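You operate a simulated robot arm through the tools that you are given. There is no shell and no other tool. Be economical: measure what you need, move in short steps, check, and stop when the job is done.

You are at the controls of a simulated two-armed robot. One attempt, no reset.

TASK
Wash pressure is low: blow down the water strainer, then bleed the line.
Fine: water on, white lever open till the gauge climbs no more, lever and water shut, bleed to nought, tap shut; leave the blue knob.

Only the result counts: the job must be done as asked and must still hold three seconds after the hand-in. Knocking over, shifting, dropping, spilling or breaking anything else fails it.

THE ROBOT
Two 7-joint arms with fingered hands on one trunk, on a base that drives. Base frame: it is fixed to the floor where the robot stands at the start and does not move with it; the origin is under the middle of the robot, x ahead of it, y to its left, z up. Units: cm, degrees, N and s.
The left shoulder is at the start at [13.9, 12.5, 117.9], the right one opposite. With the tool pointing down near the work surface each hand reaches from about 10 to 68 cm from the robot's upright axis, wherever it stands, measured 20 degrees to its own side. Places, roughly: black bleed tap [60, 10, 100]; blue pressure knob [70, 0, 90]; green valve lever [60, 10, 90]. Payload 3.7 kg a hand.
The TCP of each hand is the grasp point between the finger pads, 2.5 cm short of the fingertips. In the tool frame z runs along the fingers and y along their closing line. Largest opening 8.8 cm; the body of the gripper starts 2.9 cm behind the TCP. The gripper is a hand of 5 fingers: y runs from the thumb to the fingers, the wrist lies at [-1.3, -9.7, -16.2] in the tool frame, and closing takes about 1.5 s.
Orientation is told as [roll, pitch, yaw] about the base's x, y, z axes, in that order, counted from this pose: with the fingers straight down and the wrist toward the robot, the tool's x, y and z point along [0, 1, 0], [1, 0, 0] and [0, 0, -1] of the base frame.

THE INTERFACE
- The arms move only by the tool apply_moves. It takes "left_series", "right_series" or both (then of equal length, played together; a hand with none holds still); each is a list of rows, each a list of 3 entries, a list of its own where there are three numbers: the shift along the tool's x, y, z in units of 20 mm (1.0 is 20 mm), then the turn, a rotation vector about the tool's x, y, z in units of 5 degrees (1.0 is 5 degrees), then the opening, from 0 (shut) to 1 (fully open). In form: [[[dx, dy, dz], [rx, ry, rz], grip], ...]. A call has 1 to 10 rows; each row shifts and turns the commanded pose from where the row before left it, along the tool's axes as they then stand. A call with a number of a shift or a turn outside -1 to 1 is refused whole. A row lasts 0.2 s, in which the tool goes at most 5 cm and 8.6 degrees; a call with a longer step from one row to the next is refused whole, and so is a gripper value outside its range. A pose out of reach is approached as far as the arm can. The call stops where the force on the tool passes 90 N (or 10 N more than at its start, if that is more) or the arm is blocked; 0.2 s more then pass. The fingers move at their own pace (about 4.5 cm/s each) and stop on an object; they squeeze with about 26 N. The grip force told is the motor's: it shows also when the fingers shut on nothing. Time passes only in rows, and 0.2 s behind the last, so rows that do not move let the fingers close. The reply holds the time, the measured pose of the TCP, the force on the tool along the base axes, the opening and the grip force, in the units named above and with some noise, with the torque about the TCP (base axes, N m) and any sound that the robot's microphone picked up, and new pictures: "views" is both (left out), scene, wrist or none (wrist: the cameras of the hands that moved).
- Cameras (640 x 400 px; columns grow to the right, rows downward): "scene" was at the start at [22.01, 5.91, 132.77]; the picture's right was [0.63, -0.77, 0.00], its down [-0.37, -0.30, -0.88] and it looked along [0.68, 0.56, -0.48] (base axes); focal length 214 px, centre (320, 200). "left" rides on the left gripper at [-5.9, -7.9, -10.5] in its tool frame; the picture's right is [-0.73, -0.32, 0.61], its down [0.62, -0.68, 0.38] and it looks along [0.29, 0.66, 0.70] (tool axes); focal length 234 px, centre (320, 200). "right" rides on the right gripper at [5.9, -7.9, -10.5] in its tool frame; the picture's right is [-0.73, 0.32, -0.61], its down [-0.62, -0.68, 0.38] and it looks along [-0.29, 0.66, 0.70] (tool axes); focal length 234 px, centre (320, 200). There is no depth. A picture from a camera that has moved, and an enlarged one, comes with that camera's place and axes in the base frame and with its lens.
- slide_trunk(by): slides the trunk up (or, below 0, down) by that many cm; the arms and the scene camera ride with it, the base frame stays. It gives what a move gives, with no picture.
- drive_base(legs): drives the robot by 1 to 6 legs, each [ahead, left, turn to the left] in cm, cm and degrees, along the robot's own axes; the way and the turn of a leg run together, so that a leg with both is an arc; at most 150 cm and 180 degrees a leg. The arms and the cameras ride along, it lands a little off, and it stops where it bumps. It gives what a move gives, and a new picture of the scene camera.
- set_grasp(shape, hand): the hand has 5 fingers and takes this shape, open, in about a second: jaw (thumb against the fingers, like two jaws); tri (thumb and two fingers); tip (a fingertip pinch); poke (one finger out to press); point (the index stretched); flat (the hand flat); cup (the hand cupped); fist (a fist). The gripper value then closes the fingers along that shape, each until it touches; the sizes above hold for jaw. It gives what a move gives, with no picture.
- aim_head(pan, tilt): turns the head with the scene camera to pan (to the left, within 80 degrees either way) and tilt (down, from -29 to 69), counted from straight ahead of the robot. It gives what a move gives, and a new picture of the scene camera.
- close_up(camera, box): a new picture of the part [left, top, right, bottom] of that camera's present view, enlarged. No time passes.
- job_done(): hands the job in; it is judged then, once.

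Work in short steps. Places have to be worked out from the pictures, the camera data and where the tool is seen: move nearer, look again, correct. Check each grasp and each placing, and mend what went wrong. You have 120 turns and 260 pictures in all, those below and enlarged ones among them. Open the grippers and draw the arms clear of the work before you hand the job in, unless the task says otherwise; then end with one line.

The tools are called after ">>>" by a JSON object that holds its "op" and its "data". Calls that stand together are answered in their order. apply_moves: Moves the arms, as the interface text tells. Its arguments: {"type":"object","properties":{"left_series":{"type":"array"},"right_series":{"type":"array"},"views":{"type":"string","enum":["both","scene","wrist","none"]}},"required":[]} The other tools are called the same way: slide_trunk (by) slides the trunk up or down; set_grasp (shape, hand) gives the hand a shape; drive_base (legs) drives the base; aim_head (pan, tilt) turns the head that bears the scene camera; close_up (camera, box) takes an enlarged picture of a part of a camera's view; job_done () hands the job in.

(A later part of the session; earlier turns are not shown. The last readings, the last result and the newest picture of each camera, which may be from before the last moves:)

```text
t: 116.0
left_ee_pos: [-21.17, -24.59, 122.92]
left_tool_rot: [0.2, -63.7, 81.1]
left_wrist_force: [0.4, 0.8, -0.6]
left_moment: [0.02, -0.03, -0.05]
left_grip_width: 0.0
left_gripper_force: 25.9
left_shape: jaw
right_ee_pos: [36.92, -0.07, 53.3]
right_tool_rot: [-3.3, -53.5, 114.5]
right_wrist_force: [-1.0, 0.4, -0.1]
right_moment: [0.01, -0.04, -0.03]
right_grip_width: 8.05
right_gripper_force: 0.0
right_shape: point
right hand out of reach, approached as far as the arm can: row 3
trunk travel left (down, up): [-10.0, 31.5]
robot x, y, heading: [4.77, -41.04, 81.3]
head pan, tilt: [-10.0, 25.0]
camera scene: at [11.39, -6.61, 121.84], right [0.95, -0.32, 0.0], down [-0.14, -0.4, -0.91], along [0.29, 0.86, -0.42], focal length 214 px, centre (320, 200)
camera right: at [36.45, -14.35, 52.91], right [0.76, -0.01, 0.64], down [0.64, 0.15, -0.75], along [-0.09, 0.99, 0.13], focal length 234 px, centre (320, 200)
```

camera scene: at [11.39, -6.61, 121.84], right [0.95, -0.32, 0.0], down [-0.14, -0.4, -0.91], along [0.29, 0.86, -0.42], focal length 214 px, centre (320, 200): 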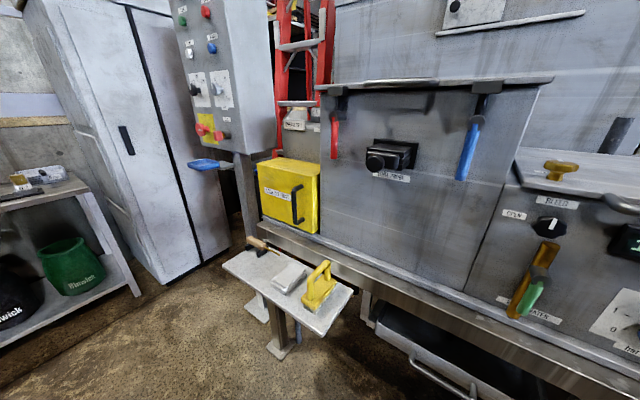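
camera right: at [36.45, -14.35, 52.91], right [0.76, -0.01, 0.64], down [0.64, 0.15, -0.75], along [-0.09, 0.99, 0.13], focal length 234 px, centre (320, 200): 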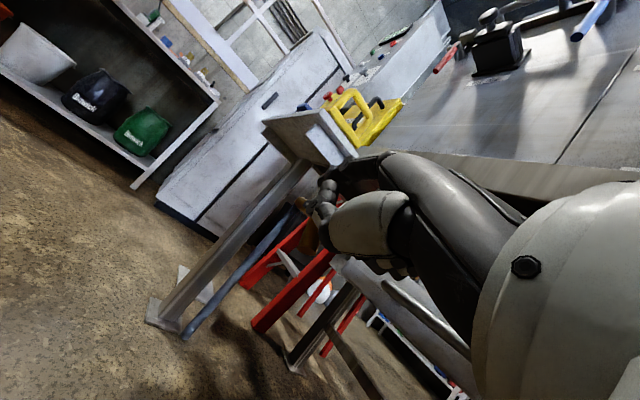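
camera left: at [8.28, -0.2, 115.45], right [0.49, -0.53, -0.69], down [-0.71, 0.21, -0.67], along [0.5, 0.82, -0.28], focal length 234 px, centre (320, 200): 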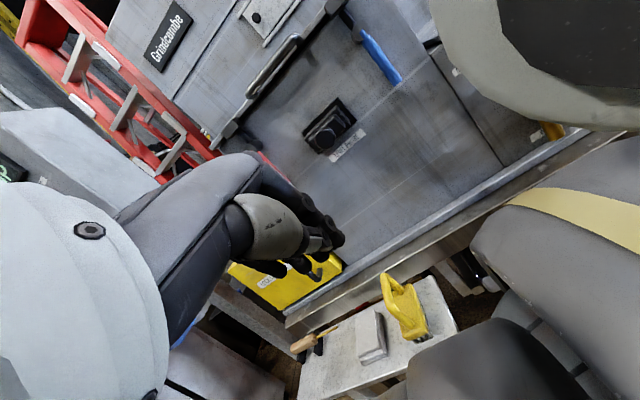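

I now turn to heading ~52 and shift left along the bench so the hand comes at the lever from front-right, low under the table edge.

>>> {"op": "drive_base", "data": {"legs": [[0, 0, -29], [10, 33, 0]]}}

>>> {"op": "close_up", "data": {"camera": "right", "box": [180, 80, 480, 320]}}

```text
t: 119.6
left_ee_pos: [-30.58, 13.6, 122.99]
left_tool_rot: [0.2, -63.6, 52.8]
left_wrist_force: [0.2, -0.3, 0.1]
left_moment: [-0.04, 0.0, 0.01]
left_grip_width: 0.02
left_gripper_force: 25.9
left_shape: jaw
right_ee_pos: [32.31, 7.57, 53.2]
right_tool_rot: [-3.4, -53.5, 86.1]
right_wrist_force: [0.2, -1.0, 0.1]
right_moment: [0.0, 0.0, 0.0]
right_grip_width: 8.05
right_gripper_force: 0.0
right_shape: point
trunk travel left (down, up): [-10.0, 31.5]
robot x, y, heading: [-15.1, -13.33, 53.1]
head pan, tilt: [-10.0, 25.0]
camera scene: at [6.63, 13.85, 121.84], right [0.68, -0.73, 0.0], down [-0.31, -0.29, -0.91], along [0.66, 0.62, -0.42], focal length 214 px, centre (320, 200)
```

scene: 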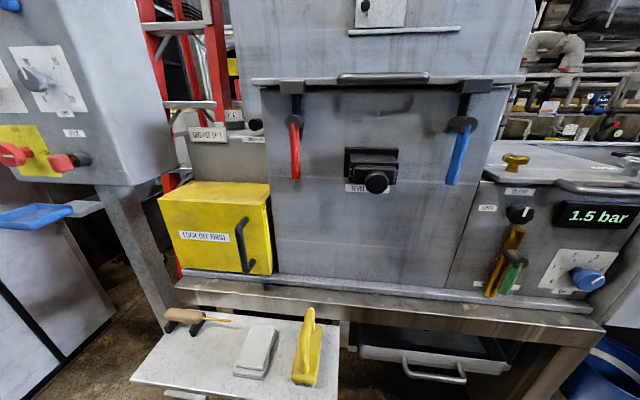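

```text
1.67 times, centred on (330, 200) of right
camera zoom: at [25.1, -4.77, 52.92], right [0.67, -0.38, 0.64], down [0.63, -0.17, -0.75], along [0.39, 0.91, 0.13], focal length 390 px, centre (303, 200)
```

zoom: 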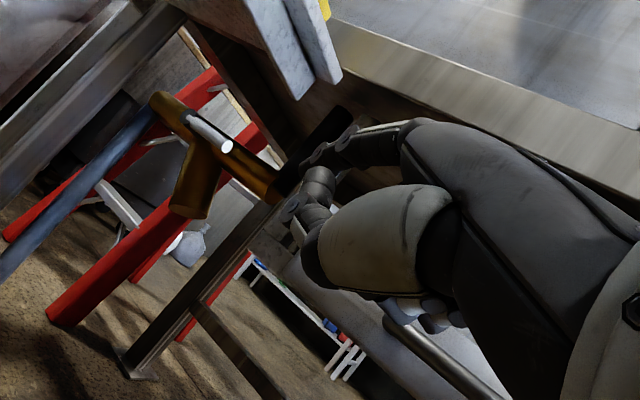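

Now a splendid view of strainer, rod and leg: rod tip at ~[34,46.7,58.4]. I raise the hand 4 cm and drive in 22 cm.

>>> {"op": "apply_moves", "data": {"right_series": [[[0, 0.8, -0.6], [0, 0, 0], 1], [[0, 0.8, -0.6], [0, 0, 0], 1], [[0, 0.1, -0.1], [0, 0, 0], 1]], "views": "none"}}

>>> {"op": "drive_base", "data": {"legs": [[18, 13, 0]]}}

>>> {"op": "close_up", "data": {"camera": "right", "box": [180, 40, 480, 280]}}

```text
t: 120.4
left_ee_pos: [-30.55, 13.59, 123.02]
left_tool_rot: [0.2, -63.6, 52.9]
left_wrist_force: [0.4, 0.4, 1.1]
left_moment: [0.04, 0.0, -0.03]
left_grip_width: 0.01
left_gripper_force: 26.0
left_shape: jaw
right_ee_pos: [32.17, 7.4, 57.51]
right_tool_rot: [-3.3, -53.6, 86.2]
right_wrist_force: [-0.2, 0.2, -0.3]
right_moment: [0.01, 0.01, -0.02]
right_grip_width: 8.04
right_gripper_force: 0.1
right_shape: point
trunk travel left (down, up): [-10.0, 31.5]
robot x, y, heading: [-15.65, -13.39, 53.1]
head pan, tilt: [-10.0, 25.0]
```

```text
t: 122.1
left_ee_pos: [-29.92, 36.15, 123.03]
left_tool_rot: [0.1, -63.6, 52.9]
left_wrist_force: [0.1, 0.1, 0.4]
left_moment: [-0.02, 0.0, -0.02]
left_grip_width: 0.02
left_gripper_force: 25.9
left_shape: jaw
right_ee_pos: [32.85, 30.09, 57.57]
right_tool_rot: [-3.2, -53.5, 86.1]
right_wrist_force: [0.1, 0.5, 0.1]
right_moment: [0.0, -0.04, -0.03]
right_grip_width: 8.06
right_gripper_force: 0.1
right_shape: point
trunk travel left (down, up): [-10.0, 31.5]
robot x, y, heading: [-14.59, 9.17, 52.8]
head pan, tilt: [-10.0, 25.0]
camera scene: at [7.3, 36.36, 121.83], right [0.68, -0.73, 0.0], down [-0.31, -0.29, -0.91], along [0.66, 0.62, -0.42], focal length 214 px, centre (320, 200)
```

scene: 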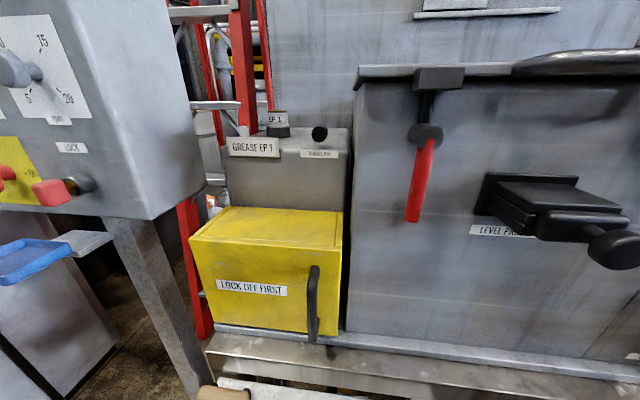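

```text
1.67 times, centred on (330, 160) of right
camera zoom: at [25.67, 17.69, 57.17], right [0.67, -0.37, 0.64], down [0.63, -0.17, -0.75], along [0.39, 0.91, 0.12], focal length 390 px, centre (303, 267)
```

zoom: 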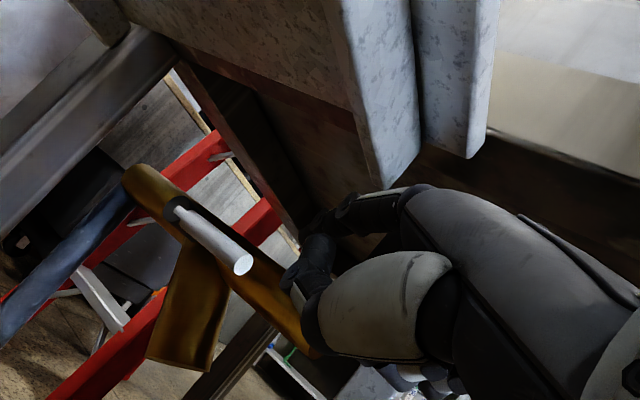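

Clear sight: rod end [34,46.7,58.1], hub [28.4,52,58]. I drive in the remaining 12.5 cm.

>>> {"op": "drive_base", "data": {"legs": [[9.8, 7.4, 0]]}}

>>> {"op": "close_up", "data": {"camera": "right", "box": [180, 40, 480, 280]}}

```text
t: 123.4
left_ee_pos: [-29.74, 48.3, 123.08]
left_tool_rot: [0.1, -63.5, 52.8]
left_wrist_force: [-0.4, -0.2, 0.4]
left_moment: [0.0, 0.02, -0.05]
left_grip_width: 0.0
left_gripper_force: 25.7
left_shape: jaw
right_ee_pos: [32.93, 42.09, 57.41]
right_tool_rot: [-3.3, -53.5, 85.9]
right_wrist_force: [0.4, 0.7, -0.5]
right_moment: [-0.03, 0.01, 0.02]
right_grip_width: 8.07
right_gripper_force: 0.0
right_shape: point
trunk travel left (down, up): [-10.0, 31.5]
robot x, y, heading: [-14.87, 21.4, 52.8]
head pan, tilt: [-10.0, 25.0]
camera scene: at [7.43, 48.49, 121.83], right [0.68, -0.73, 0.0], down [-0.31, -0.29, -0.91], along [0.66, 0.62, -0.42], focal length 214 px, centre (320, 200)
```

scene: 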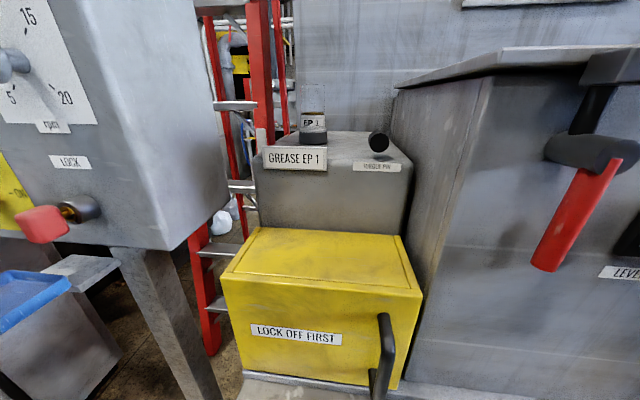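

```text
1.67 times, centred on (330, 160) of right
camera zoom: at [25.73, 29.73, 57.17], right [0.67, -0.38, 0.64], down [0.63, -0.17, -0.75], along [0.39, 0.91, 0.12], focal length 390 px, centre (303, 267)
```

zoom: 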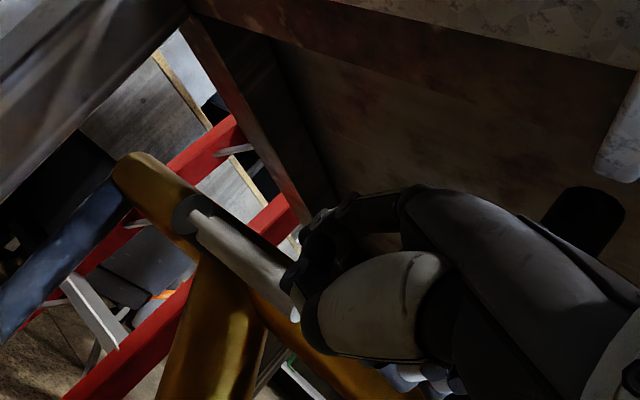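

The index tip is 3 cm above the rod and a bit short. I advance 2 cm along the finger and press down 2 cm.

>>> {"op": "apply_moves", "data": {"right_series": [[[0, 0.3, 0.38], [0, 0, 0], 1], [[0, 0.3, 0.38], [0, 0, 0], 1], [[0, -0.4, 0.3], [0, 0, 0], 1], [[0, -0.4, 0.3], [0, 0, 0], 1]], "views": "none"}}

>>> {"op": "close_up", "data": {"camera": "right", "box": [200, 60, 440, 260]}}

```text
t: 124.4
left_ee_pos: [-29.81, 48.14, 123.1]
left_tool_rot: [0.1, -63.7, 52.6]
left_wrist_force: [0.5, 0.0, -0.5]
left_moment: [-0.01, -0.04, -0.03]
left_grip_width: 0.01
left_gripper_force: 26.2
left_shape: jaw
right_ee_pos: [33.41, 43.94, 55.5]
right_tool_rot: [-3.2, -53.5, 85.9]
right_wrist_force: [1.6, -0.5, 0.6]
right_moment: [0.02, -0.01, 0.0]
right_grip_width: 8.03
right_gripper_force: 0.0
right_shape: point
trunk travel left (down, up): [-10.0, 31.5]
robot x, y, heading: [-15.04, 21.52, 53.0]
head pan, tilt: [-10.0, 25.0]
```

```text
2.00 times, centred on (320, 160) of right
camera zoom: at [26.08, 31.63, 55.21], right [0.67, -0.38, 0.64], down [0.63, -0.17, -0.75], along [0.39, 0.91, 0.12], focal length 468 px, centre (320, 280)
```

zoom: 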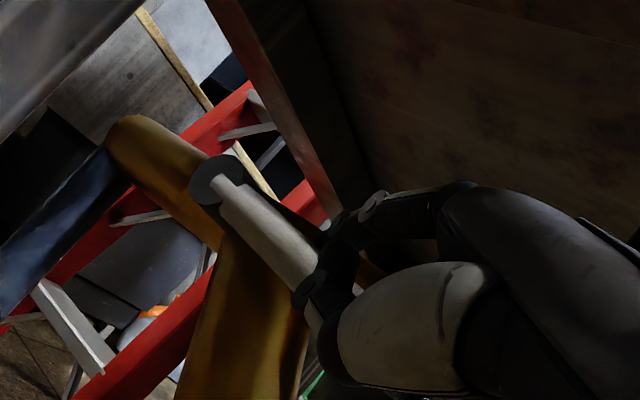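

Nearly touching. I press on downward.

>>> {"op": "apply_moves", "data": {"right_series": [[[0, -0.4, 0.3], [0, 0, 0], 1], [[0, -0.4, 0.3], [0, 0, 0], 1]], "views": "none"}}

>>> {"op": "close_up", "data": {"camera": "right", "box": [200, 60, 440, 260]}}

```text
t: 125.0
left_ee_pos: [-29.78, 48.15, 122.99]
left_tool_rot: [0.1, -63.7, 52.6]
left_wrist_force: [0.6, 0.3, 0.1]
left_moment: [0.06, 0.02, 0.02]
left_grip_width: 0.0
left_gripper_force: 25.5
left_shape: jaw
right_ee_pos: [33.59, 44.02, 53.47]
right_tool_rot: [-3.2, -53.6, 85.9]
right_wrist_force: [0.9, 0.6, 3.2]
right_moment: [0.16, 0.06, -0.08]
right_grip_width: 0.0
right_gripper_force: 0.0
right_shape: point
trunk travel left (down, up): [-10.0, 31.5]
robot x, y, heading: [-14.74, 21.51, 53.0]
head pan, tilt: [-10.0, 25.0]
```

```text
2.00 times, centred on (320, 160) of right
camera zoom: at [26.12, 31.7, 53.24], right [0.67, -0.38, 0.64], down [0.63, -0.17, -0.75], along [0.39, 0.91, 0.13], focal length 468 px, centre (320, 280)
```

zoom: 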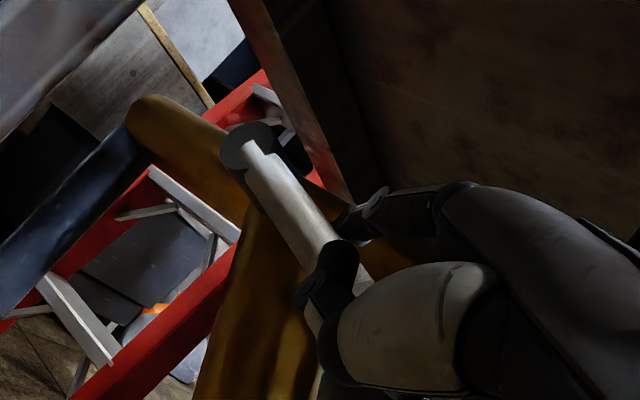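

Contact (3 N) and the rod seems to start turning. I continue down 2 cm.

>>> {"op": "apply_moves", "data": {"right_series": [[[0, -0.4, 0.3], [0, 0, 0], 1], [[0, -0.4, 0.3], [0, 0, 0], 1]], "views": "none"}}

>>> {"op": "close_up", "data": {"camera": "right", "box": [200, 60, 440, 260]}}

```text
t: 125.6
left_ee_pos: [-29.73, 48.05, 123.03]
left_tool_rot: [0.1, -63.7, 52.6]
left_wrist_force: [-0.3, 0.2, -0.3]
left_moment: [0.03, 0.02, 0.03]
left_grip_width: 0.02
left_gripper_force: 26.0
left_shape: jaw
right_ee_pos: [33.44, 44.03, 51.4]
right_tool_rot: [-3.3, -53.6, 85.9]
right_wrist_force: [1.1, 2.3, 3.1]
right_moment: [0.07, 0.15, -0.12]
right_grip_width: 0.01
right_gripper_force: 0.0
right_shape: point
trunk travel left (down, up): [-10.0, 31.5]
robot x, y, heading: [-14.79, 21.56, 52.8]
head pan, tilt: [-10.0, 25.0]
```

```text
2.00 times, centred on (320, 160) of right
camera zoom: at [26.23, 31.71, 51.17], right [0.67, -0.38, 0.64], down [0.63, -0.17, -0.75], along [0.39, 0.91, 0.13], focal length 468 px, centre (320, 280)
```

zoom: 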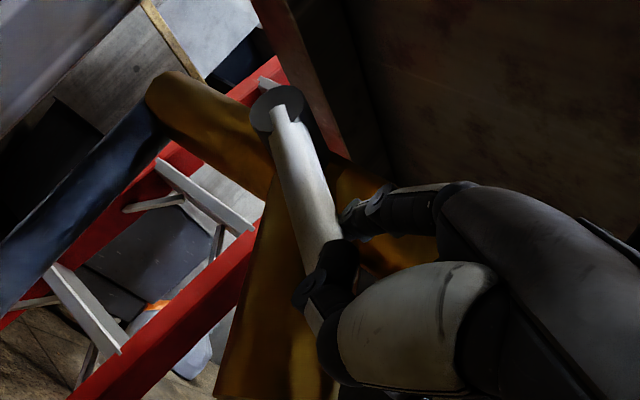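

The rod is turning down. I follow the arc: down and left.

>>> {"op": "apply_moves", "data": {"right_series": [[[0.19, -0.18, 0.43], [0, 0, 0], 1], [[0.19, -0.18, 0.43], [0, 0, 0], 1], [[0.25, -0.12, 0.45], [0, 0, 0], 1]], "views": "none"}}

>>> {"op": "close_up", "data": {"camera": "right", "box": [200, 40, 440, 240]}}

```text
t: 126.4
left_ee_pos: [-29.78, 48.28, 123.06]
left_tool_rot: [0.0, -63.6, 52.6]
left_wrist_force: [-0.2, 0.1, 0.5]
left_moment: [-0.01, -0.02, 0.0]
left_grip_width: 0.0
left_gripper_force: 25.6
left_shape: jaw
right_ee_pos: [32.79, 45.52, 49.12]
right_tool_rot: [-3.0, -53.6, 85.8]
right_wrist_force: [0.5, 0.5, 3.5]
right_moment: [0.13, 0.11, -0.06]
right_grip_width: 0.0
right_gripper_force: 0.0
right_shape: point
right hand out of reach, approached as far as the arm can: row 3
trunk travel left (down, up): [-10.0, 31.5]
robot x, y, heading: [-14.54, 21.65, 52.9]
head pan, tilt: [-10.0, 25.0]
```

```text
2.00 times, centred on (320, 140) of right
camera zoom: at [25.59, 33.22, 48.87], right [0.67, -0.38, 0.64], down [0.63, -0.17, -0.76], along [0.39, 0.91, 0.12], focal length 468 px, centre (320, 320)
```

zoom: 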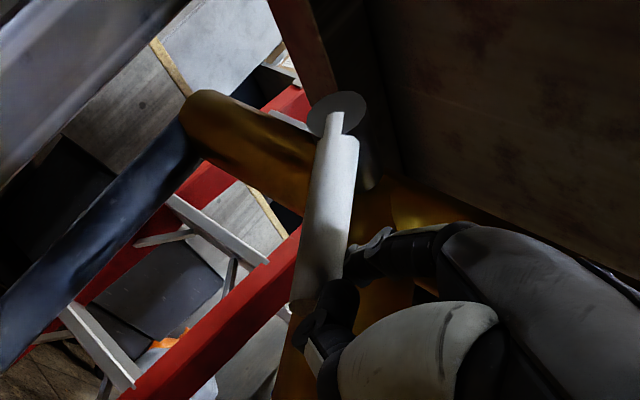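

About 54° turned. The arm is at its reach, so I push the rest with the base, 3 cm left along the bench.

>>> {"op": "drive_base", "data": {"legs": [[1, 3, 0]]}}

>>> {"op": "close_up", "data": {"camera": "right", "box": [200, 40, 440, 240]}}

```text
t: 127.2
left_ee_pos: [-31.48, 51.02, 123.02]
left_tool_rot: [0.1, -63.6, 52.6]
left_wrist_force: [1.1, 0.2, 0.1]
left_moment: [-0.01, -0.01, 0.0]
left_grip_width: 0.0
left_gripper_force: 26.1
left_shape: jaw
right_ee_pos: [31.13, 48.18, 49.04]
right_tool_rot: [-3.0, -53.5, 85.8]
right_wrist_force: [1.4, -1.5, -0.4]
right_moment: [0.0, 0.06, -0.04]
right_grip_width: 8.07
right_gripper_force: 0.0
right_shape: point
trunk travel left (down, up): [-10.0, 31.5]
robot x, y, heading: [-16.66, 24.19, 52.9]
head pan, tilt: [-10.0, 25.0]
camera scene: at [5.67, 51.07, 121.83], right [0.68, -0.73, 0.0], down [-0.31, -0.29, -0.91], along [0.67, 0.62, -0.42], focal length 214 px, centre (320, 200)
```

scene: 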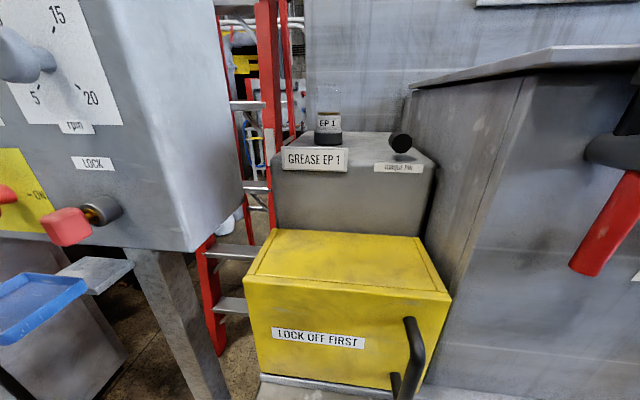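

```text
2.00 times, centred on (320, 140) of right
camera zoom: at [23.8, 35.85, 48.88], right [0.67, -0.38, 0.64], down [0.63, -0.17, -0.76], along [0.39, 0.91, 0.12], focal length 468 px, centre (320, 320)
```

zoom: 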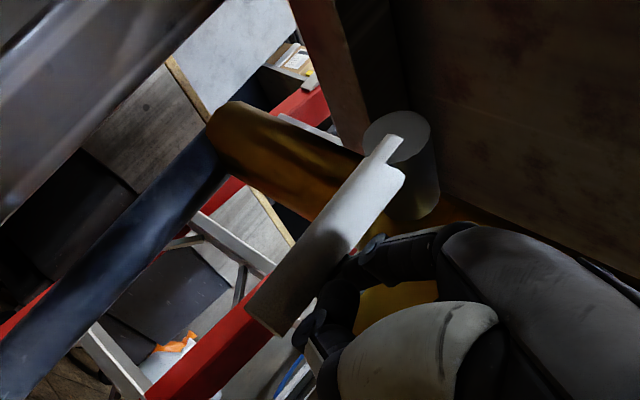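

The rod points straight down now. I look at the gauge.

>>> {"op": "aim_head", "data": {"pan": -75, "tilt": 15}}

```text
t: 128.6
left_ee_pos: [-31.41, 50.84, 123.0]
left_tool_rot: [0.0, -63.5, 52.5]
left_wrist_force: [0.0, -0.2, -0.4]
left_moment: [0.06, -0.03, 0.01]
left_grip_width: 0.03
left_gripper_force: 26.1
left_shape: jaw
right_ee_pos: [30.92, 48.2, 49.11]
right_tool_rot: [-2.9, -53.6, 85.8]
right_wrist_force: [0.7, 0.3, -0.5]
right_moment: [-0.03, 0.02, -0.03]
right_grip_width: 8.05
right_gripper_force: 0.1
right_shape: point
trunk travel left (down, up): [-10.0, 31.5]
robot x, y, heading: [-16.56, 24.03, 52.6]
head pan, tilt: [-75.0, 15.0]
camera scene: at [7.59, 41.24, 123.46], right [-0.38, -0.93, 0.0], down [-0.24, 0.1, -0.97], along [0.89, -0.36, -0.26], focal length 214 px, centre (320, 200)
```

scene: 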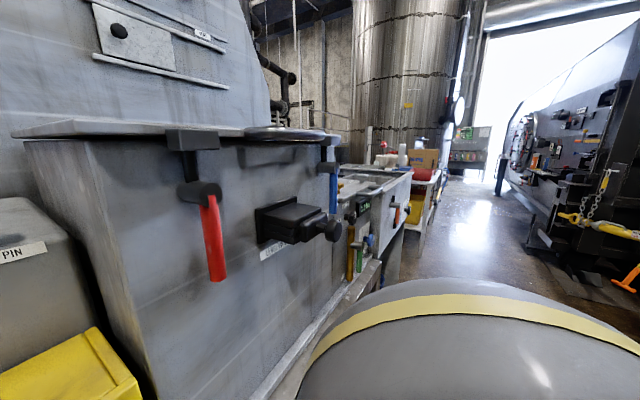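

>>> {"op": "close_up", "data": {"camera": "scene", "box": [330, 180, 400, 230]}}

```text
8.00 times, centred on (365, 205) of scene
camera zoom: at [7.59, 41.24, 123.46], right [-0.38, -0.93, 0.0], down [-0.24, 0.1, -0.97], along [0.89, -0.36, -0.26], focal length 1716 px, centre (-40, 160)
```

zoom: 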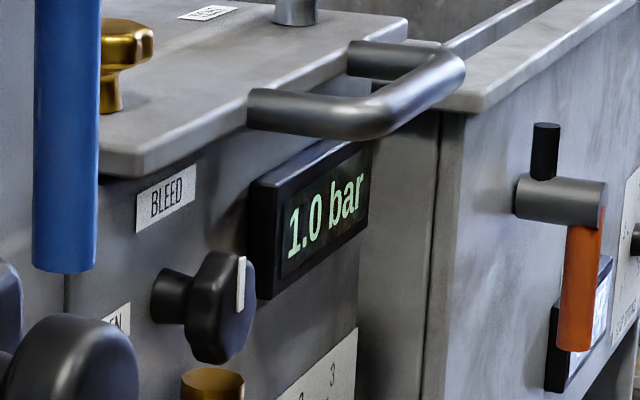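

The gauge is readable: 1.0 bar, so the blow-down is running. I wait and watch for the climb to end.

>>> {"op": "apply_moves", "data": {"right_series": [[[0, 0, 0], [0, 0, 0], 1], [[0, 0, 0], [0, 0, 0], 1], [[0, 0, 0], [0, 0, 0], 1], [[0, 0, 0], [0, 0, 0], 1], [[0, 0, 0], [0, 0, 0], 1], [[0, 0, 0], [0, 0, 0], 1], [[0, 0, 0], [0, 0, 0], 1], [[0, 0, 0], [0, 0, 0], 1], [[0, 0, 0], [0, 0, 0], 1], [[0, 0, 0], [0, 0, 0], 1]], "views": "none"}}

>>> {"op": "close_up", "data": {"camera": "scene", "box": [345, 190, 385, 220]}}

>>> {"op": "apply_moves", "data": {"right_series": [[[0, 0, 0], [0, 0, 0], 1], [[0, 0, 0], [0, 0, 0], 1], [[0, 0, 0], [0, 0, 0], 1], [[0, 0, 0], [0, 0, 0], 1], [[0, 0, 0], [0, 0, 0], 1], [[0, 0, 0], [0, 0, 0], 1], [[0, 0, 0], [0, 0, 0], 1], [[0, 0, 0], [0, 0, 0], 1], [[0, 0, 0], [0, 0, 0], 1], [[0, 0, 0], [0, 0, 0], 1]], "views": "none"}}

>>> {"op": "apply_moves", "data": {"right_series": [[[0, 0, 0], [0, 0, 0], 1], [[0, 0, 0], [0, 0, 0], 1], [[0, 0, 0], [0, 0, 0], 1], [[0, 0, 0], [0, 0, 0], 1], [[0, 0, 0], [0, 0, 0], 1], [[0, 0, 0], [0, 0, 0], 1], [[0, 0, 0], [0, 0, 0], 1], [[0, 0, 0], [0, 0, 0], 1], [[0, 0, 0], [0, 0, 0], 1], [[0, 0, 0], [0, 0, 0], 1]], "views": "none"}}

>>> {"op": "close_up", "data": {"camera": "scene", "box": [345, 190, 385, 220]}}

```text
t: 130.8
left_ee_pos: [-31.46, 50.76, 123.01]
left_tool_rot: [0.1, -63.7, 52.6]
left_wrist_force: [-0.1, -0.4, -0.1]
left_moment: [0.0, 0.03, -0.02]
left_grip_width: 0.0
left_gripper_force: 26.6
left_shape: jaw
right_ee_pos: [31.07, 48.2, 49.1]
right_tool_rot: [-3.0, -53.6, 85.8]
right_wrist_force: [0.6, 0.2, -1.2]
right_moment: [-0.04, 0.02, 0.01]
right_grip_width: 8.07
right_gripper_force: 0.0
right_shape: point
trunk travel left (down, up): [-10.0, 31.5]
robot x, y, heading: [-16.62, 24.04, 52.7]
head pan, tilt: [-75.0, 15.0]
```

```text
13.33 times, centred on (365, 205) of scene
camera zoom: at [7.58, 41.23, 123.47], right [-0.38, -0.93, 0.0], down [-0.24, 0.1, -0.97], along [0.89, -0.37, -0.26], focal length 2860 px, centre (-280, 133)
```

zoom: 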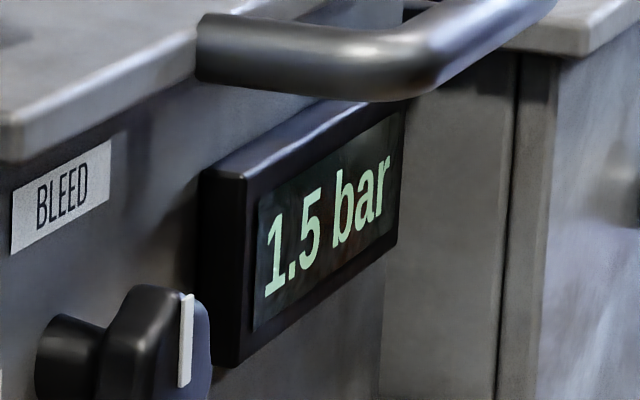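

```text
t: 133.0
left_ee_pos: [-31.55, 50.74, 123.05]
left_tool_rot: [0.2, -63.6, 52.6]
left_wrist_force: [1.0, 1.0, -0.4]
left_moment: [0.0, -0.02, -0.01]
left_grip_width: 0.0
left_gripper_force: 25.5
left_shape: jaw
right_ee_pos: [31.14, 48.16, 49.13]
right_tool_rot: [-3.0, -53.6, 85.7]
right_wrist_force: [2.0, -1.0, -0.1]
right_moment: [0.01, 0.01, -0.03]
right_grip_width: 8.06
right_gripper_force: 0.1
right_shape: point
trunk travel left (down, up): [-10.0, 31.5]
robot x, y, heading: [-16.66, 24.25, 52.5]
head pan, tilt: [-75.0, 15.0]
```

```text
t: 135.2
left_ee_pos: [-31.43, 50.76, 122.97]
left_tool_rot: [0.1, -63.6, 52.7]
left_wrist_force: [0.1, 0.4, 0.2]
left_moment: [-0.01, -0.04, -0.03]
left_grip_width: 0.0
left_gripper_force: 25.7
left_shape: jaw
right_ee_pos: [31.15, 48.13, 49.21]
right_tool_rot: [-3.0, -53.6, 85.8]
right_wrist_force: [0.2, -0.9, -0.3]
right_moment: [-0.01, 0.02, 0.0]
right_grip_width: 8.07
right_gripper_force: 0.1
right_shape: point
trunk travel left (down, up): [-10.0, 31.5]
robot x, y, heading: [-16.29, 23.87, 52.7]
head pan, tilt: [-75.0, 15.0]
```

```text
13.33 times, centred on (365, 205) of scene
camera zoom: at [7.58, 41.23, 123.47], right [-0.38, -0.93, 0.0], down [-0.24, 0.1, -0.97], along [0.89, -0.37, -0.26], focal length 2860 px, centre (-280, 133)
```

zoom: 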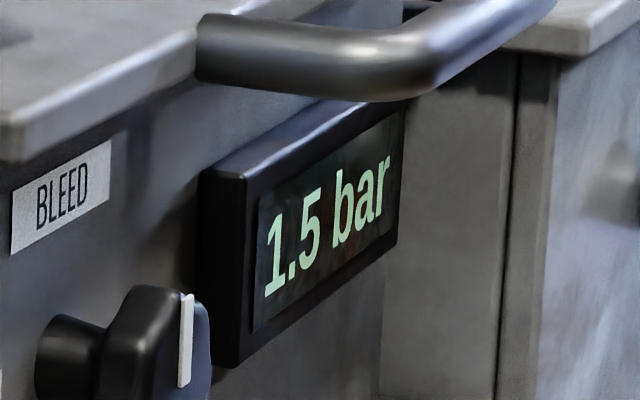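

It stands at 1.5 now. I nudge the rod a bit further toward its stop and watch longer.

>>> {"op": "apply_moves", "data": {"right_series": [[[0.31, 0.23, 0.31], [0, 0, 0], 1], [[0, 0, 0], [0, 0, 0], 1], [[0, 0, 0], [0, 0, 0], 1], [[0, 0, 0], [0, 0, 0], 1], [[0, 0, 0], [0, 0, 0], 1], [[0, 0, 0], [0, 0, 0], 1], [[0, 0, 0], [0, 0, 0], 1], [[0, 0, 0], [0, 0, 0], 1], [[0, 0, 0], [0, 0, 0], 1], [[0, 0, 0], [0, 0, 0], 1]], "views": "none"}}

>>> {"op": "close_up", "data": {"camera": "scene", "box": [345, 190, 385, 220]}}

>>> {"op": "close_up", "data": {"camera": "right", "box": [180, 40, 460, 260]}}

```text
t: 137.4
left_ee_pos: [-31.45, 50.75, 123.05]
left_tool_rot: [0.2, -63.8, 52.7]
left_wrist_force: [-0.4, -0.4, 0.1]
left_moment: [0.02, 0.0, 0.01]
left_grip_width: 0.02
left_gripper_force: 25.7
left_shape: jaw
right_ee_pos: [30.79, 48.94, 49.26]
right_tool_rot: [-2.3, -53.5, 85.5]
right_wrist_force: [4.3, -4.6, -1.0]
right_moment: [0.14, 0.16, -0.13]
right_grip_width: 8.05
right_gripper_force: 0.1
right_shape: point
trunk travel left (down, up): [-10.0, 31.5]
robot x, y, heading: [-16.51, 23.97, 52.8]
head pan, tilt: [-75.0, 15.0]
```

```text
13.33 times, centred on (365, 205) of scene
camera zoom: at [7.6, 41.2, 123.47], right [-0.38, -0.93, 0.0], down [-0.24, 0.1, -0.97], along [0.89, -0.37, -0.26], focal length 2860 px, centre (-280, 133)
```

zoom: 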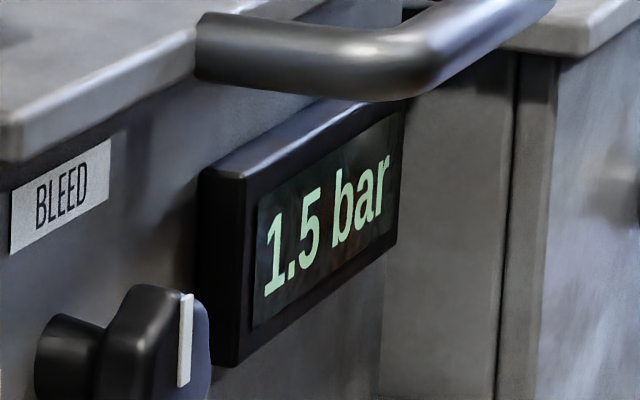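

```text
1.82 times, centred on (320, 150) of right
camera zoom: at [23.54, 36.61, 48.89], right [0.67, -0.38, 0.64], down [0.63, -0.17, -0.76], along [0.39, 0.91, 0.12], focal length 426 px, centre (320, 291)
```

zoom: 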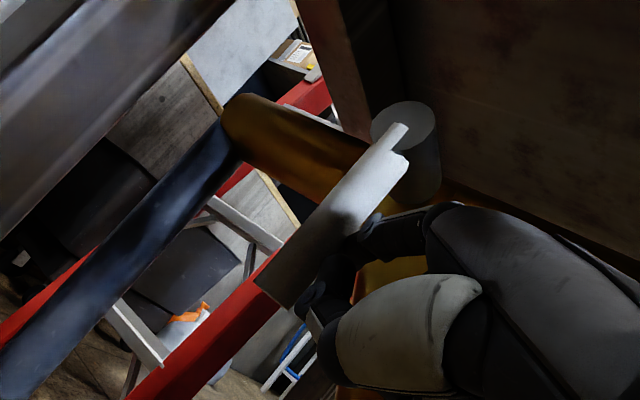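

1.5 bar and steady, rod at its stop (6 N). I wait 4 s more to be sure it climbs no more.

>>> {"op": "apply_moves", "data": {"right_series": [[[0, 0, 0], [0, 0, 0], 1], [[0, 0, 0], [0, 0, 0], 1], [[0, 0, 0], [0, 0, 0], 1], [[0, 0, 0], [0, 0, 0], 1], [[0, 0, 0], [0, 0, 0], 1], [[0, 0, 0], [0, 0, 0], 1], [[0, 0, 0], [0, 0, 0], 1], [[0, 0, 0], [0, 0, 0], 1], [[0, 0, 0], [0, 0, 0], 1], [[0, 0, 0], [0, 0, 0], 1]], "views": "none"}}

>>> {"op": "apply_moves", "data": {"right_series": [[[0, 0, 0], [0, 0, 0], 1], [[0, 0, 0], [0, 0, 0], 1], [[0, 0, 0], [0, 0, 0], 1], [[0, 0, 0], [0, 0, 0], 1], [[0, 0, 0], [0, 0, 0], 1], [[0, 0, 0], [0, 0, 0], 1], [[0, 0, 0], [0, 0, 0], 1], [[0, 0, 0], [0, 0, 0], 1], [[0, 0, 0], [0, 0, 0], 1], [[0, 0, 0], [0, 0, 0], 1]], "views": "none"}}

>>> {"op": "close_up", "data": {"camera": "scene", "box": [345, 190, 385, 220]}}

```text
t: 139.6
left_ee_pos: [-31.38, 50.78, 122.97]
left_tool_rot: [0.1, -63.7, 52.6]
left_wrist_force: [-0.3, -0.8, 0.5]
left_moment: [0.0, 0.01, 0.03]
left_grip_width: 0.0
left_gripper_force: 26.1
left_shape: jaw
right_ee_pos: [30.82, 48.84, 49.16]
right_tool_rot: [-2.3, -53.6, 85.4]
right_wrist_force: [3.9, -3.7, -0.7]
right_moment: [0.15, 0.15, -0.09]
right_grip_width: 8.08
right_gripper_force: 0.1
right_shape: point
trunk travel left (down, up): [-10.0, 31.5]
robot x, y, heading: [-17.09, 24.03, 52.7]
head pan, tilt: [-75.0, 15.0]
```

```text
t: 141.8
left_ee_pos: [-31.55, 50.92, 122.96]
left_tool_rot: [0.2, -63.7, 52.6]
left_wrist_force: [-0.2, -0.2, 0.4]
left_moment: [0.02, 0.04, -0.01]
left_grip_width: 0.0
left_gripper_force: 25.5
left_shape: jaw
right_ee_pos: [30.72, 48.87, 49.03]
right_tool_rot: [-2.3, -53.6, 85.3]
right_wrist_force: [5.0, -3.8, -0.8]
right_moment: [0.16, 0.15, -0.08]
right_grip_width: 8.04
right_gripper_force: 0.0
right_shape: point
trunk travel left (down, up): [-10.0, 31.5]
robot x, y, heading: [-16.38, 23.9, 52.9]
head pan, tilt: [-75.0, 15.0]
```

```text
13.33 times, centred on (365, 205) of scene
camera zoom: at [7.6, 41.2, 123.47], right [-0.38, -0.93, 0.0], down [-0.24, 0.1, -0.97], along [0.89, -0.37, -0.26], focal length 2860 px, centre (-280, 133)
```

zoom: 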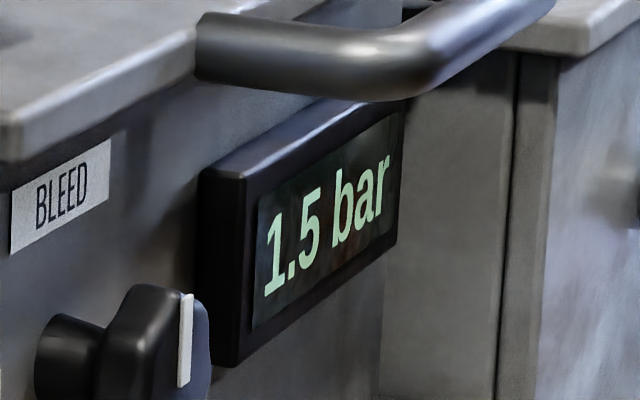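

Plateau confirmed at 1.5 bar. Now shut the lever: I take the finger off, back out 5 cm, and shift left 6 cm to get behind the rod's left side.

>>> {"op": "apply_moves", "data": {"right_series": [[[-0.25, -0.18, -0.25], [0, 0, 0], 1], [[-0.2, -0.15, -0.2], [0, 0, 0], 1]], "views": "none"}}

>>> {"op": "drive_base", "data": {"legs": [[-4.8, 1.5, 0], [1.8, 5.7, 0]]}}

>>> {"op": "close_up", "data": {"camera": "right", "box": [180, 20, 460, 240]}}

```text
t: 142.4
left_ee_pos: [-31.48, 50.86, 123.04]
left_tool_rot: [0.1, -63.6, 52.6]
left_wrist_force: [0.7, -0.3, 0.5]
left_moment: [0.03, -0.03, -0.04]
left_grip_width: 0.01
left_gripper_force: 26.0
left_shape: jaw
right_ee_pos: [31.35, 47.78, 49.12]
right_tool_rot: [-2.9, -53.6, 85.7]
right_wrist_force: [-0.1, 0.2, 0.9]
right_moment: [0.01, -0.01, -0.01]
right_grip_width: 8.05
right_gripper_force: 0.1
right_shape: point
trunk travel left (down, up): [-10.0, 31.5]
robot x, y, heading: [-16.29, 23.97, 52.8]
head pan, tilt: [-75.0, 15.0]
```

```text
t: 143.9
left_ee_pos: [-39.02, 52.72, 122.89]
left_tool_rot: [0.1, -63.6, 52.7]
left_wrist_force: [-0.2, -0.1, -0.4]
left_moment: [-0.03, 0.0, -0.03]
left_grip_width: 0.01
left_gripper_force: 25.5
left_shape: jaw
right_ee_pos: [23.82, 49.73, 49.19]
right_tool_rot: [-3.0, -53.5, 85.8]
right_wrist_force: [0.4, -0.1, -0.2]
right_moment: [0.0, 0.02, -0.02]
right_grip_width: 8.07
right_gripper_force: 0.0
right_shape: point
trunk travel left (down, up): [-10.0, 31.5]
robot x, y, heading: [-24.05, 26.41, 53.0]
head pan, tilt: [-75.0, 15.0]
camera scene: at [0.03, 43.18, 123.47], right [-0.38, -0.93, 0.0], down [-0.24, 0.1, -0.97], along [0.89, -0.36, -0.26], focal length 214 px, centre (320, 200)
```

scene: 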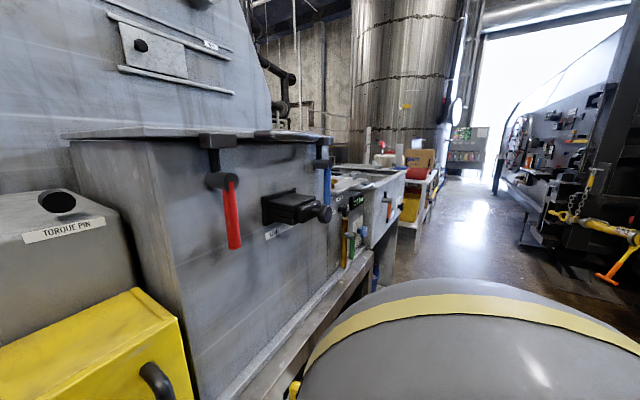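

```text
1.82 times, centred on (320, 130) of right
camera zoom: at [16.6, 37.33, 48.89], right [0.67, -0.38, 0.64], down [0.63, -0.17, -0.76], along [0.39, 0.91, 0.12], focal length 426 px, centre (320, 327)
```

zoom: 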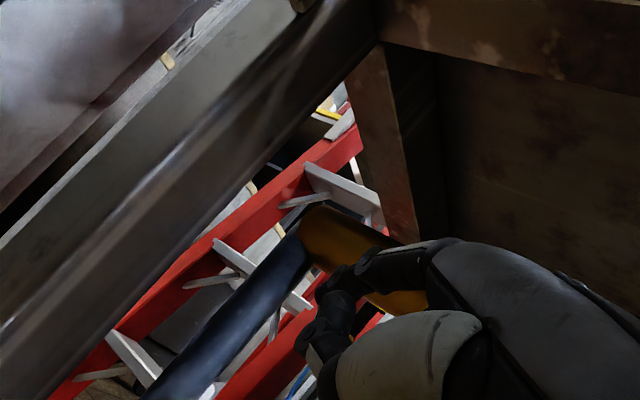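

The finger is left of the rod now. I move in toward the wall 4.5 cm.

>>> {"op": "drive_base", "data": {"legs": [[4.3, -1.4, 0]]}}

>>> {"op": "close_up", "data": {"camera": "right", "box": [180, 20, 460, 240]}}

```text
t: 144.7
left_ee_pos: [-37.03, 53.83, 122.98]
left_tool_rot: [0.2, -63.6, 52.5]
left_wrist_force: [-0.2, -0.2, -0.1]
left_moment: [0.02, 0.01, 0.01]
left_grip_width: 0.0
left_gripper_force: 25.8
left_shape: jaw
right_ee_pos: [24.67, 49.98, 48.52]
right_tool_rot: [-1.2, -52.6, 84.4]
right_wrist_force: [-0.1, 0.0, 0.4]
right_moment: [-0.02, 0.02, 0.02]
right_grip_width: 8.07
right_gripper_force: 0.1
right_shape: point
trunk travel left (down, up): [-10.0, 31.5]
robot x, y, heading: [-22.42, 26.88, 52.8]
head pan, tilt: [-75.0, 15.0]
stopped in leg 1: the robot was blocked; the commanded pose is now the measured one
camera scene: at [1.92, 44.23, 123.49], right [-0.38, -0.92, 0.0], down [-0.24, 0.1, -0.97], along [0.89, -0.37, -0.26], focal length 214 px, centre (320, 200)
```

scene: 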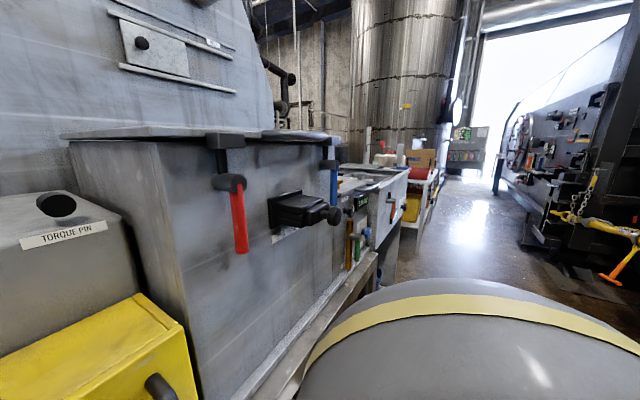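

```text
1.82 times, centred on (320, 130) of right
camera zoom: at [17.31, 37.65, 48.59], right [0.68, -0.37, 0.63], down [0.62, -0.18, -0.77], along [0.4, 0.91, 0.1], focal length 426 px, centre (320, 327)
```

zoom: 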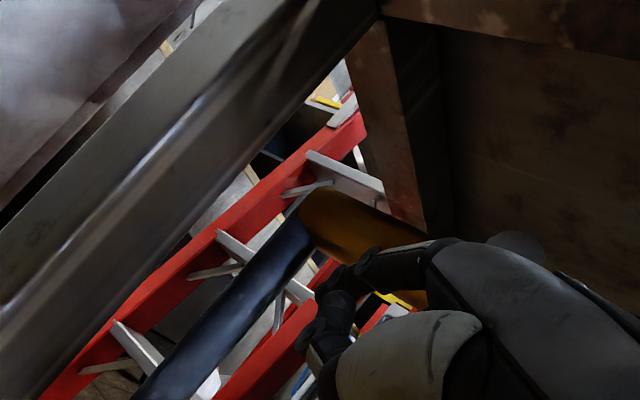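

The forearm has touched the table corner; I back off 2.5 cm at once and shift 2 cm right, since the rod needs less offset than I gave (rod at u≈26.6).

>>> {"op": "drive_base", "data": {"legs": [[-2.4, 0.8, 0], [-0.7, -2.1, 0]]}}

>>> {"op": "close_up", "data": {"camera": "right", "box": [180, 20, 460, 240]}}

>>> {"op": "aim_head", "data": {"pan": 0, "tilt": 60}}

```text
t: 145.9
left_ee_pos: [-37.87, 50.73, 123.1]
left_tool_rot: [0.3, -63.6, 52.4]
left_wrist_force: [0.7, 0.3, 0.1]
left_moment: [-0.02, 0.03, -0.03]
left_grip_width: 0.0
left_gripper_force: 25.4
left_shape: jaw
right_ee_pos: [23.86, 46.73, 48.49]
right_tool_rot: [-1.3, -52.7, 84.5]
right_wrist_force: [0.1, 0.1, -0.6]
right_moment: [-0.02, 0.0, 0.03]
right_grip_width: 8.06
right_gripper_force: 0.0
right_shape: point
trunk travel left (down, up): [-10.0, 31.5]
robot x, y, heading: [-23.03, 24.18, 52.7]
head pan, tilt: [-75.0, 15.0]
camera scene: at [1.1, 41.01, 123.47], right [-0.38, -0.92, 0.0], down [-0.24, 0.1, -0.97], along [0.89, -0.37, -0.26], focal length 214 px, centre (320, 200)
```

scene: 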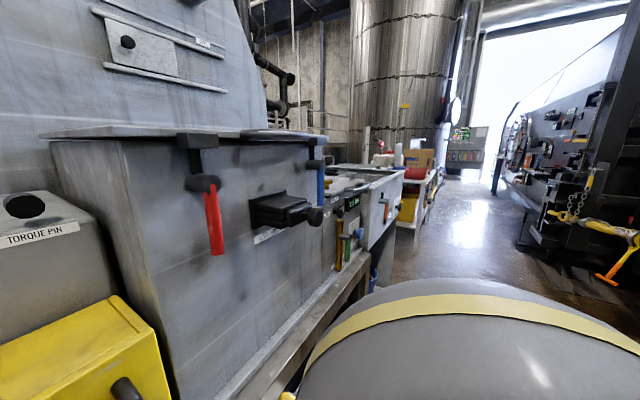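

```text
1.82 times, centred on (320, 130) of right
camera zoom: at [16.53, 34.48, 48.59], right [0.68, -0.37, 0.63], down [0.62, -0.18, -0.77], along [0.4, 0.91, 0.1], focal length 426 px, centre (320, 327)
```

zoom: 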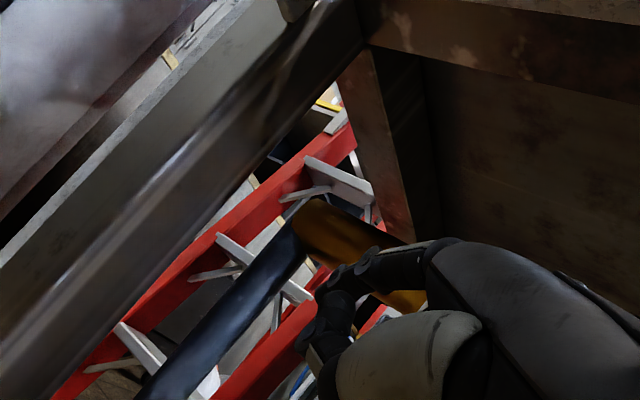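

```text
t: 147.4
left_ee_pos: [-37.98, 50.77, 122.93]
left_tool_rot: [0.3, -63.7, 52.6]
left_wrist_force: [-0.3, -0.6, 0.2]
left_moment: [0.03, -0.02, 0.02]
left_grip_width: 0.01
left_gripper_force: 25.9
left_shape: jaw
right_ee_pos: [23.82, 46.86, 48.54]
right_tool_rot: [-1.3, -52.6, 84.5]
right_wrist_force: [-1.5, 0.5, -0.1]
right_moment: [0.0, 0.02, 0.03]
right_grip_width: 8.07
right_gripper_force: 0.0
right_shape: point
trunk travel left (down, up): [-10.0, 31.5]
robot x, y, heading: [-23.15, 24.27, 52.9]
head pan, tilt: [0.0, 60.0]
camera scene: at [0.08, 47.89, 119.16], right [0.39, -0.92, 0.0], down [-0.62, -0.27, -0.74], along [0.68, 0.29, -0.68], focal length 214 px, centre (320, 200)
```

scene: 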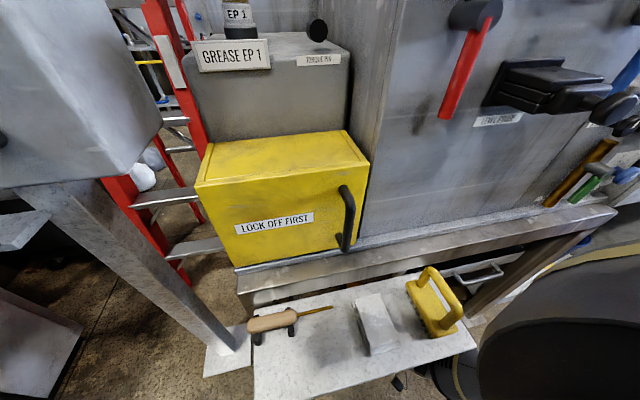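

Table and tools are undisturbed. I advance toward the wall again from here, 4 cm.

>>> {"op": "drive_base", "data": {"legs": [[3.8, -1.2, 0]]}}

>>> {"op": "close_up", "data": {"camera": "right", "box": [180, 20, 460, 240]}}

```text
t: 148.4
left_ee_pos: [-34.58, 53.1, 122.9]
left_tool_rot: [0.1, -63.7, 52.4]
left_wrist_force: [0.2, -0.4, 0.1]
left_moment: [-0.06, -0.04, -0.01]
left_grip_width: 0.0
left_gripper_force: 26.1
left_shape: jaw
right_ee_pos: [26.62, 48.59, 48.31]
right_tool_rot: [-0.7, -52.0, 84.0]
right_wrist_force: [0.1, 0.0, 0.8]
right_moment: [0.02, -0.01, -0.01]
right_grip_width: 8.05
right_gripper_force: 0.1
right_shape: point
trunk travel left (down, up): [-10.0, 31.5]
robot x, y, heading: [-19.9, 26.19, 52.7]
head pan, tilt: [0.0, 60.0]
stopped in leg 1: the robot was blocked; the commanded pose is now the measured one
camera scene: at [3.31, 50.22, 119.17], right [0.4, -0.92, 0.0], down [-0.62, -0.27, -0.74], along [0.68, 0.29, -0.67], focal length 214 px, centre (320, 200)
```

scene: 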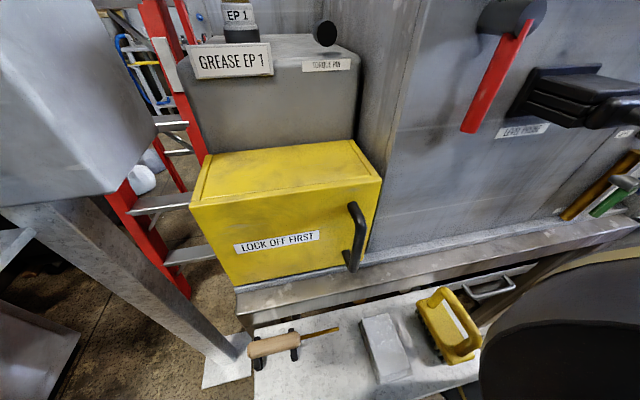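

```text
1.82 times, centred on (320, 130) of right
camera zoom: at [19.36, 36.26, 48.47], right [0.68, -0.36, 0.63], down [0.61, -0.19, -0.77], along [0.4, 0.91, 0.09], focal length 426 px, centre (320, 327)
```

zoom: 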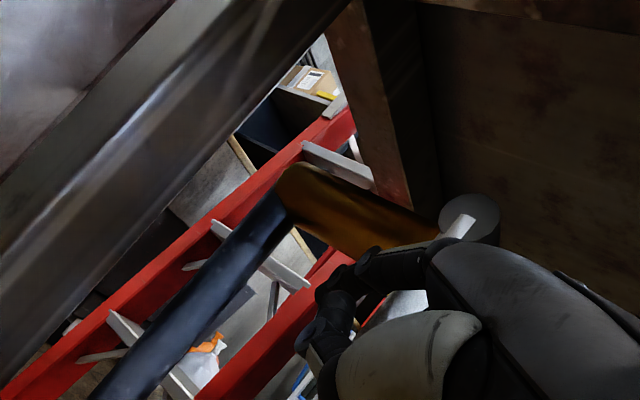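

The forearm again limits. I'll withdraw to the right, turn 16° left so the forearm comes more along the bench, and hook in front-left of the rod from there.

>>> {"op": "drive_base", "data": {"legs": [[-2.9, 0.9, 0], [-12, -21, 0], [0, 0, 16]]}}

>>> {"op": "close_up", "data": {"camera": "right", "box": [140, 20, 500, 300]}}

```text
t: 151.6
left_ee_pos: [-34.45, 23.99, 122.92]
left_tool_rot: [0.2, -63.5, 68.4]
left_wrist_force: [-0.4, -0.9, 1.1]
left_moment: [0.0, 0.01, -0.01]
left_grip_width: 0.01
left_gripper_force: 25.8
left_shape: jaw
right_ee_pos: [25.73, 36.73, 48.25]
right_tool_rot: [-0.9, -52.1, 100.2]
right_wrist_force: [0.1, 0.6, 0.2]
right_moment: [0.0, -0.02, -0.02]
right_grip_width: 8.06
right_gripper_force: 0.1
right_shape: point
trunk travel left (down, up): [-10.0, 31.5]
robot x, y, heading: [-13.0, 2.37, 68.8]
head pan, tilt: [0.0, 60.0]
camera scene: at [2.76, 31.83, 119.16], right [0.64, -0.77, 0.0], down [-0.52, -0.43, -0.74], along [0.57, 0.47, -0.67], focal length 214 px, centre (320, 200)
```

scene: 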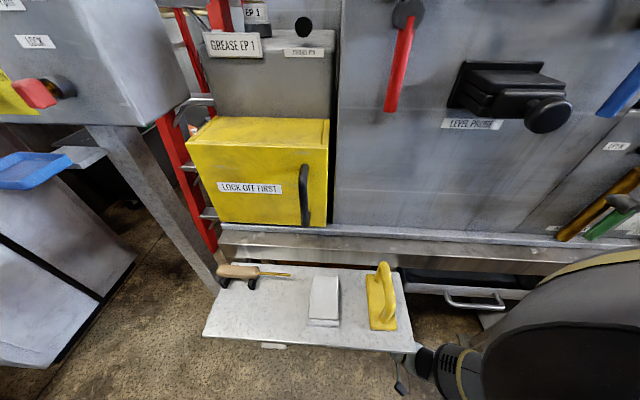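

```text
1.43 times, centred on (320, 160) of right
camera zoom: at [22.09, 22.79, 48.47], right [0.76, -0.16, 0.63], down [0.64, -0.01, -0.77], along [0.13, 0.99, 0.09], focal length 334 px, centre (320, 257)
```

zoom: 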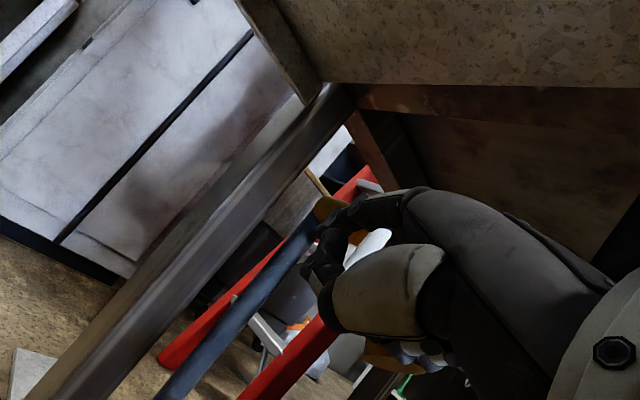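

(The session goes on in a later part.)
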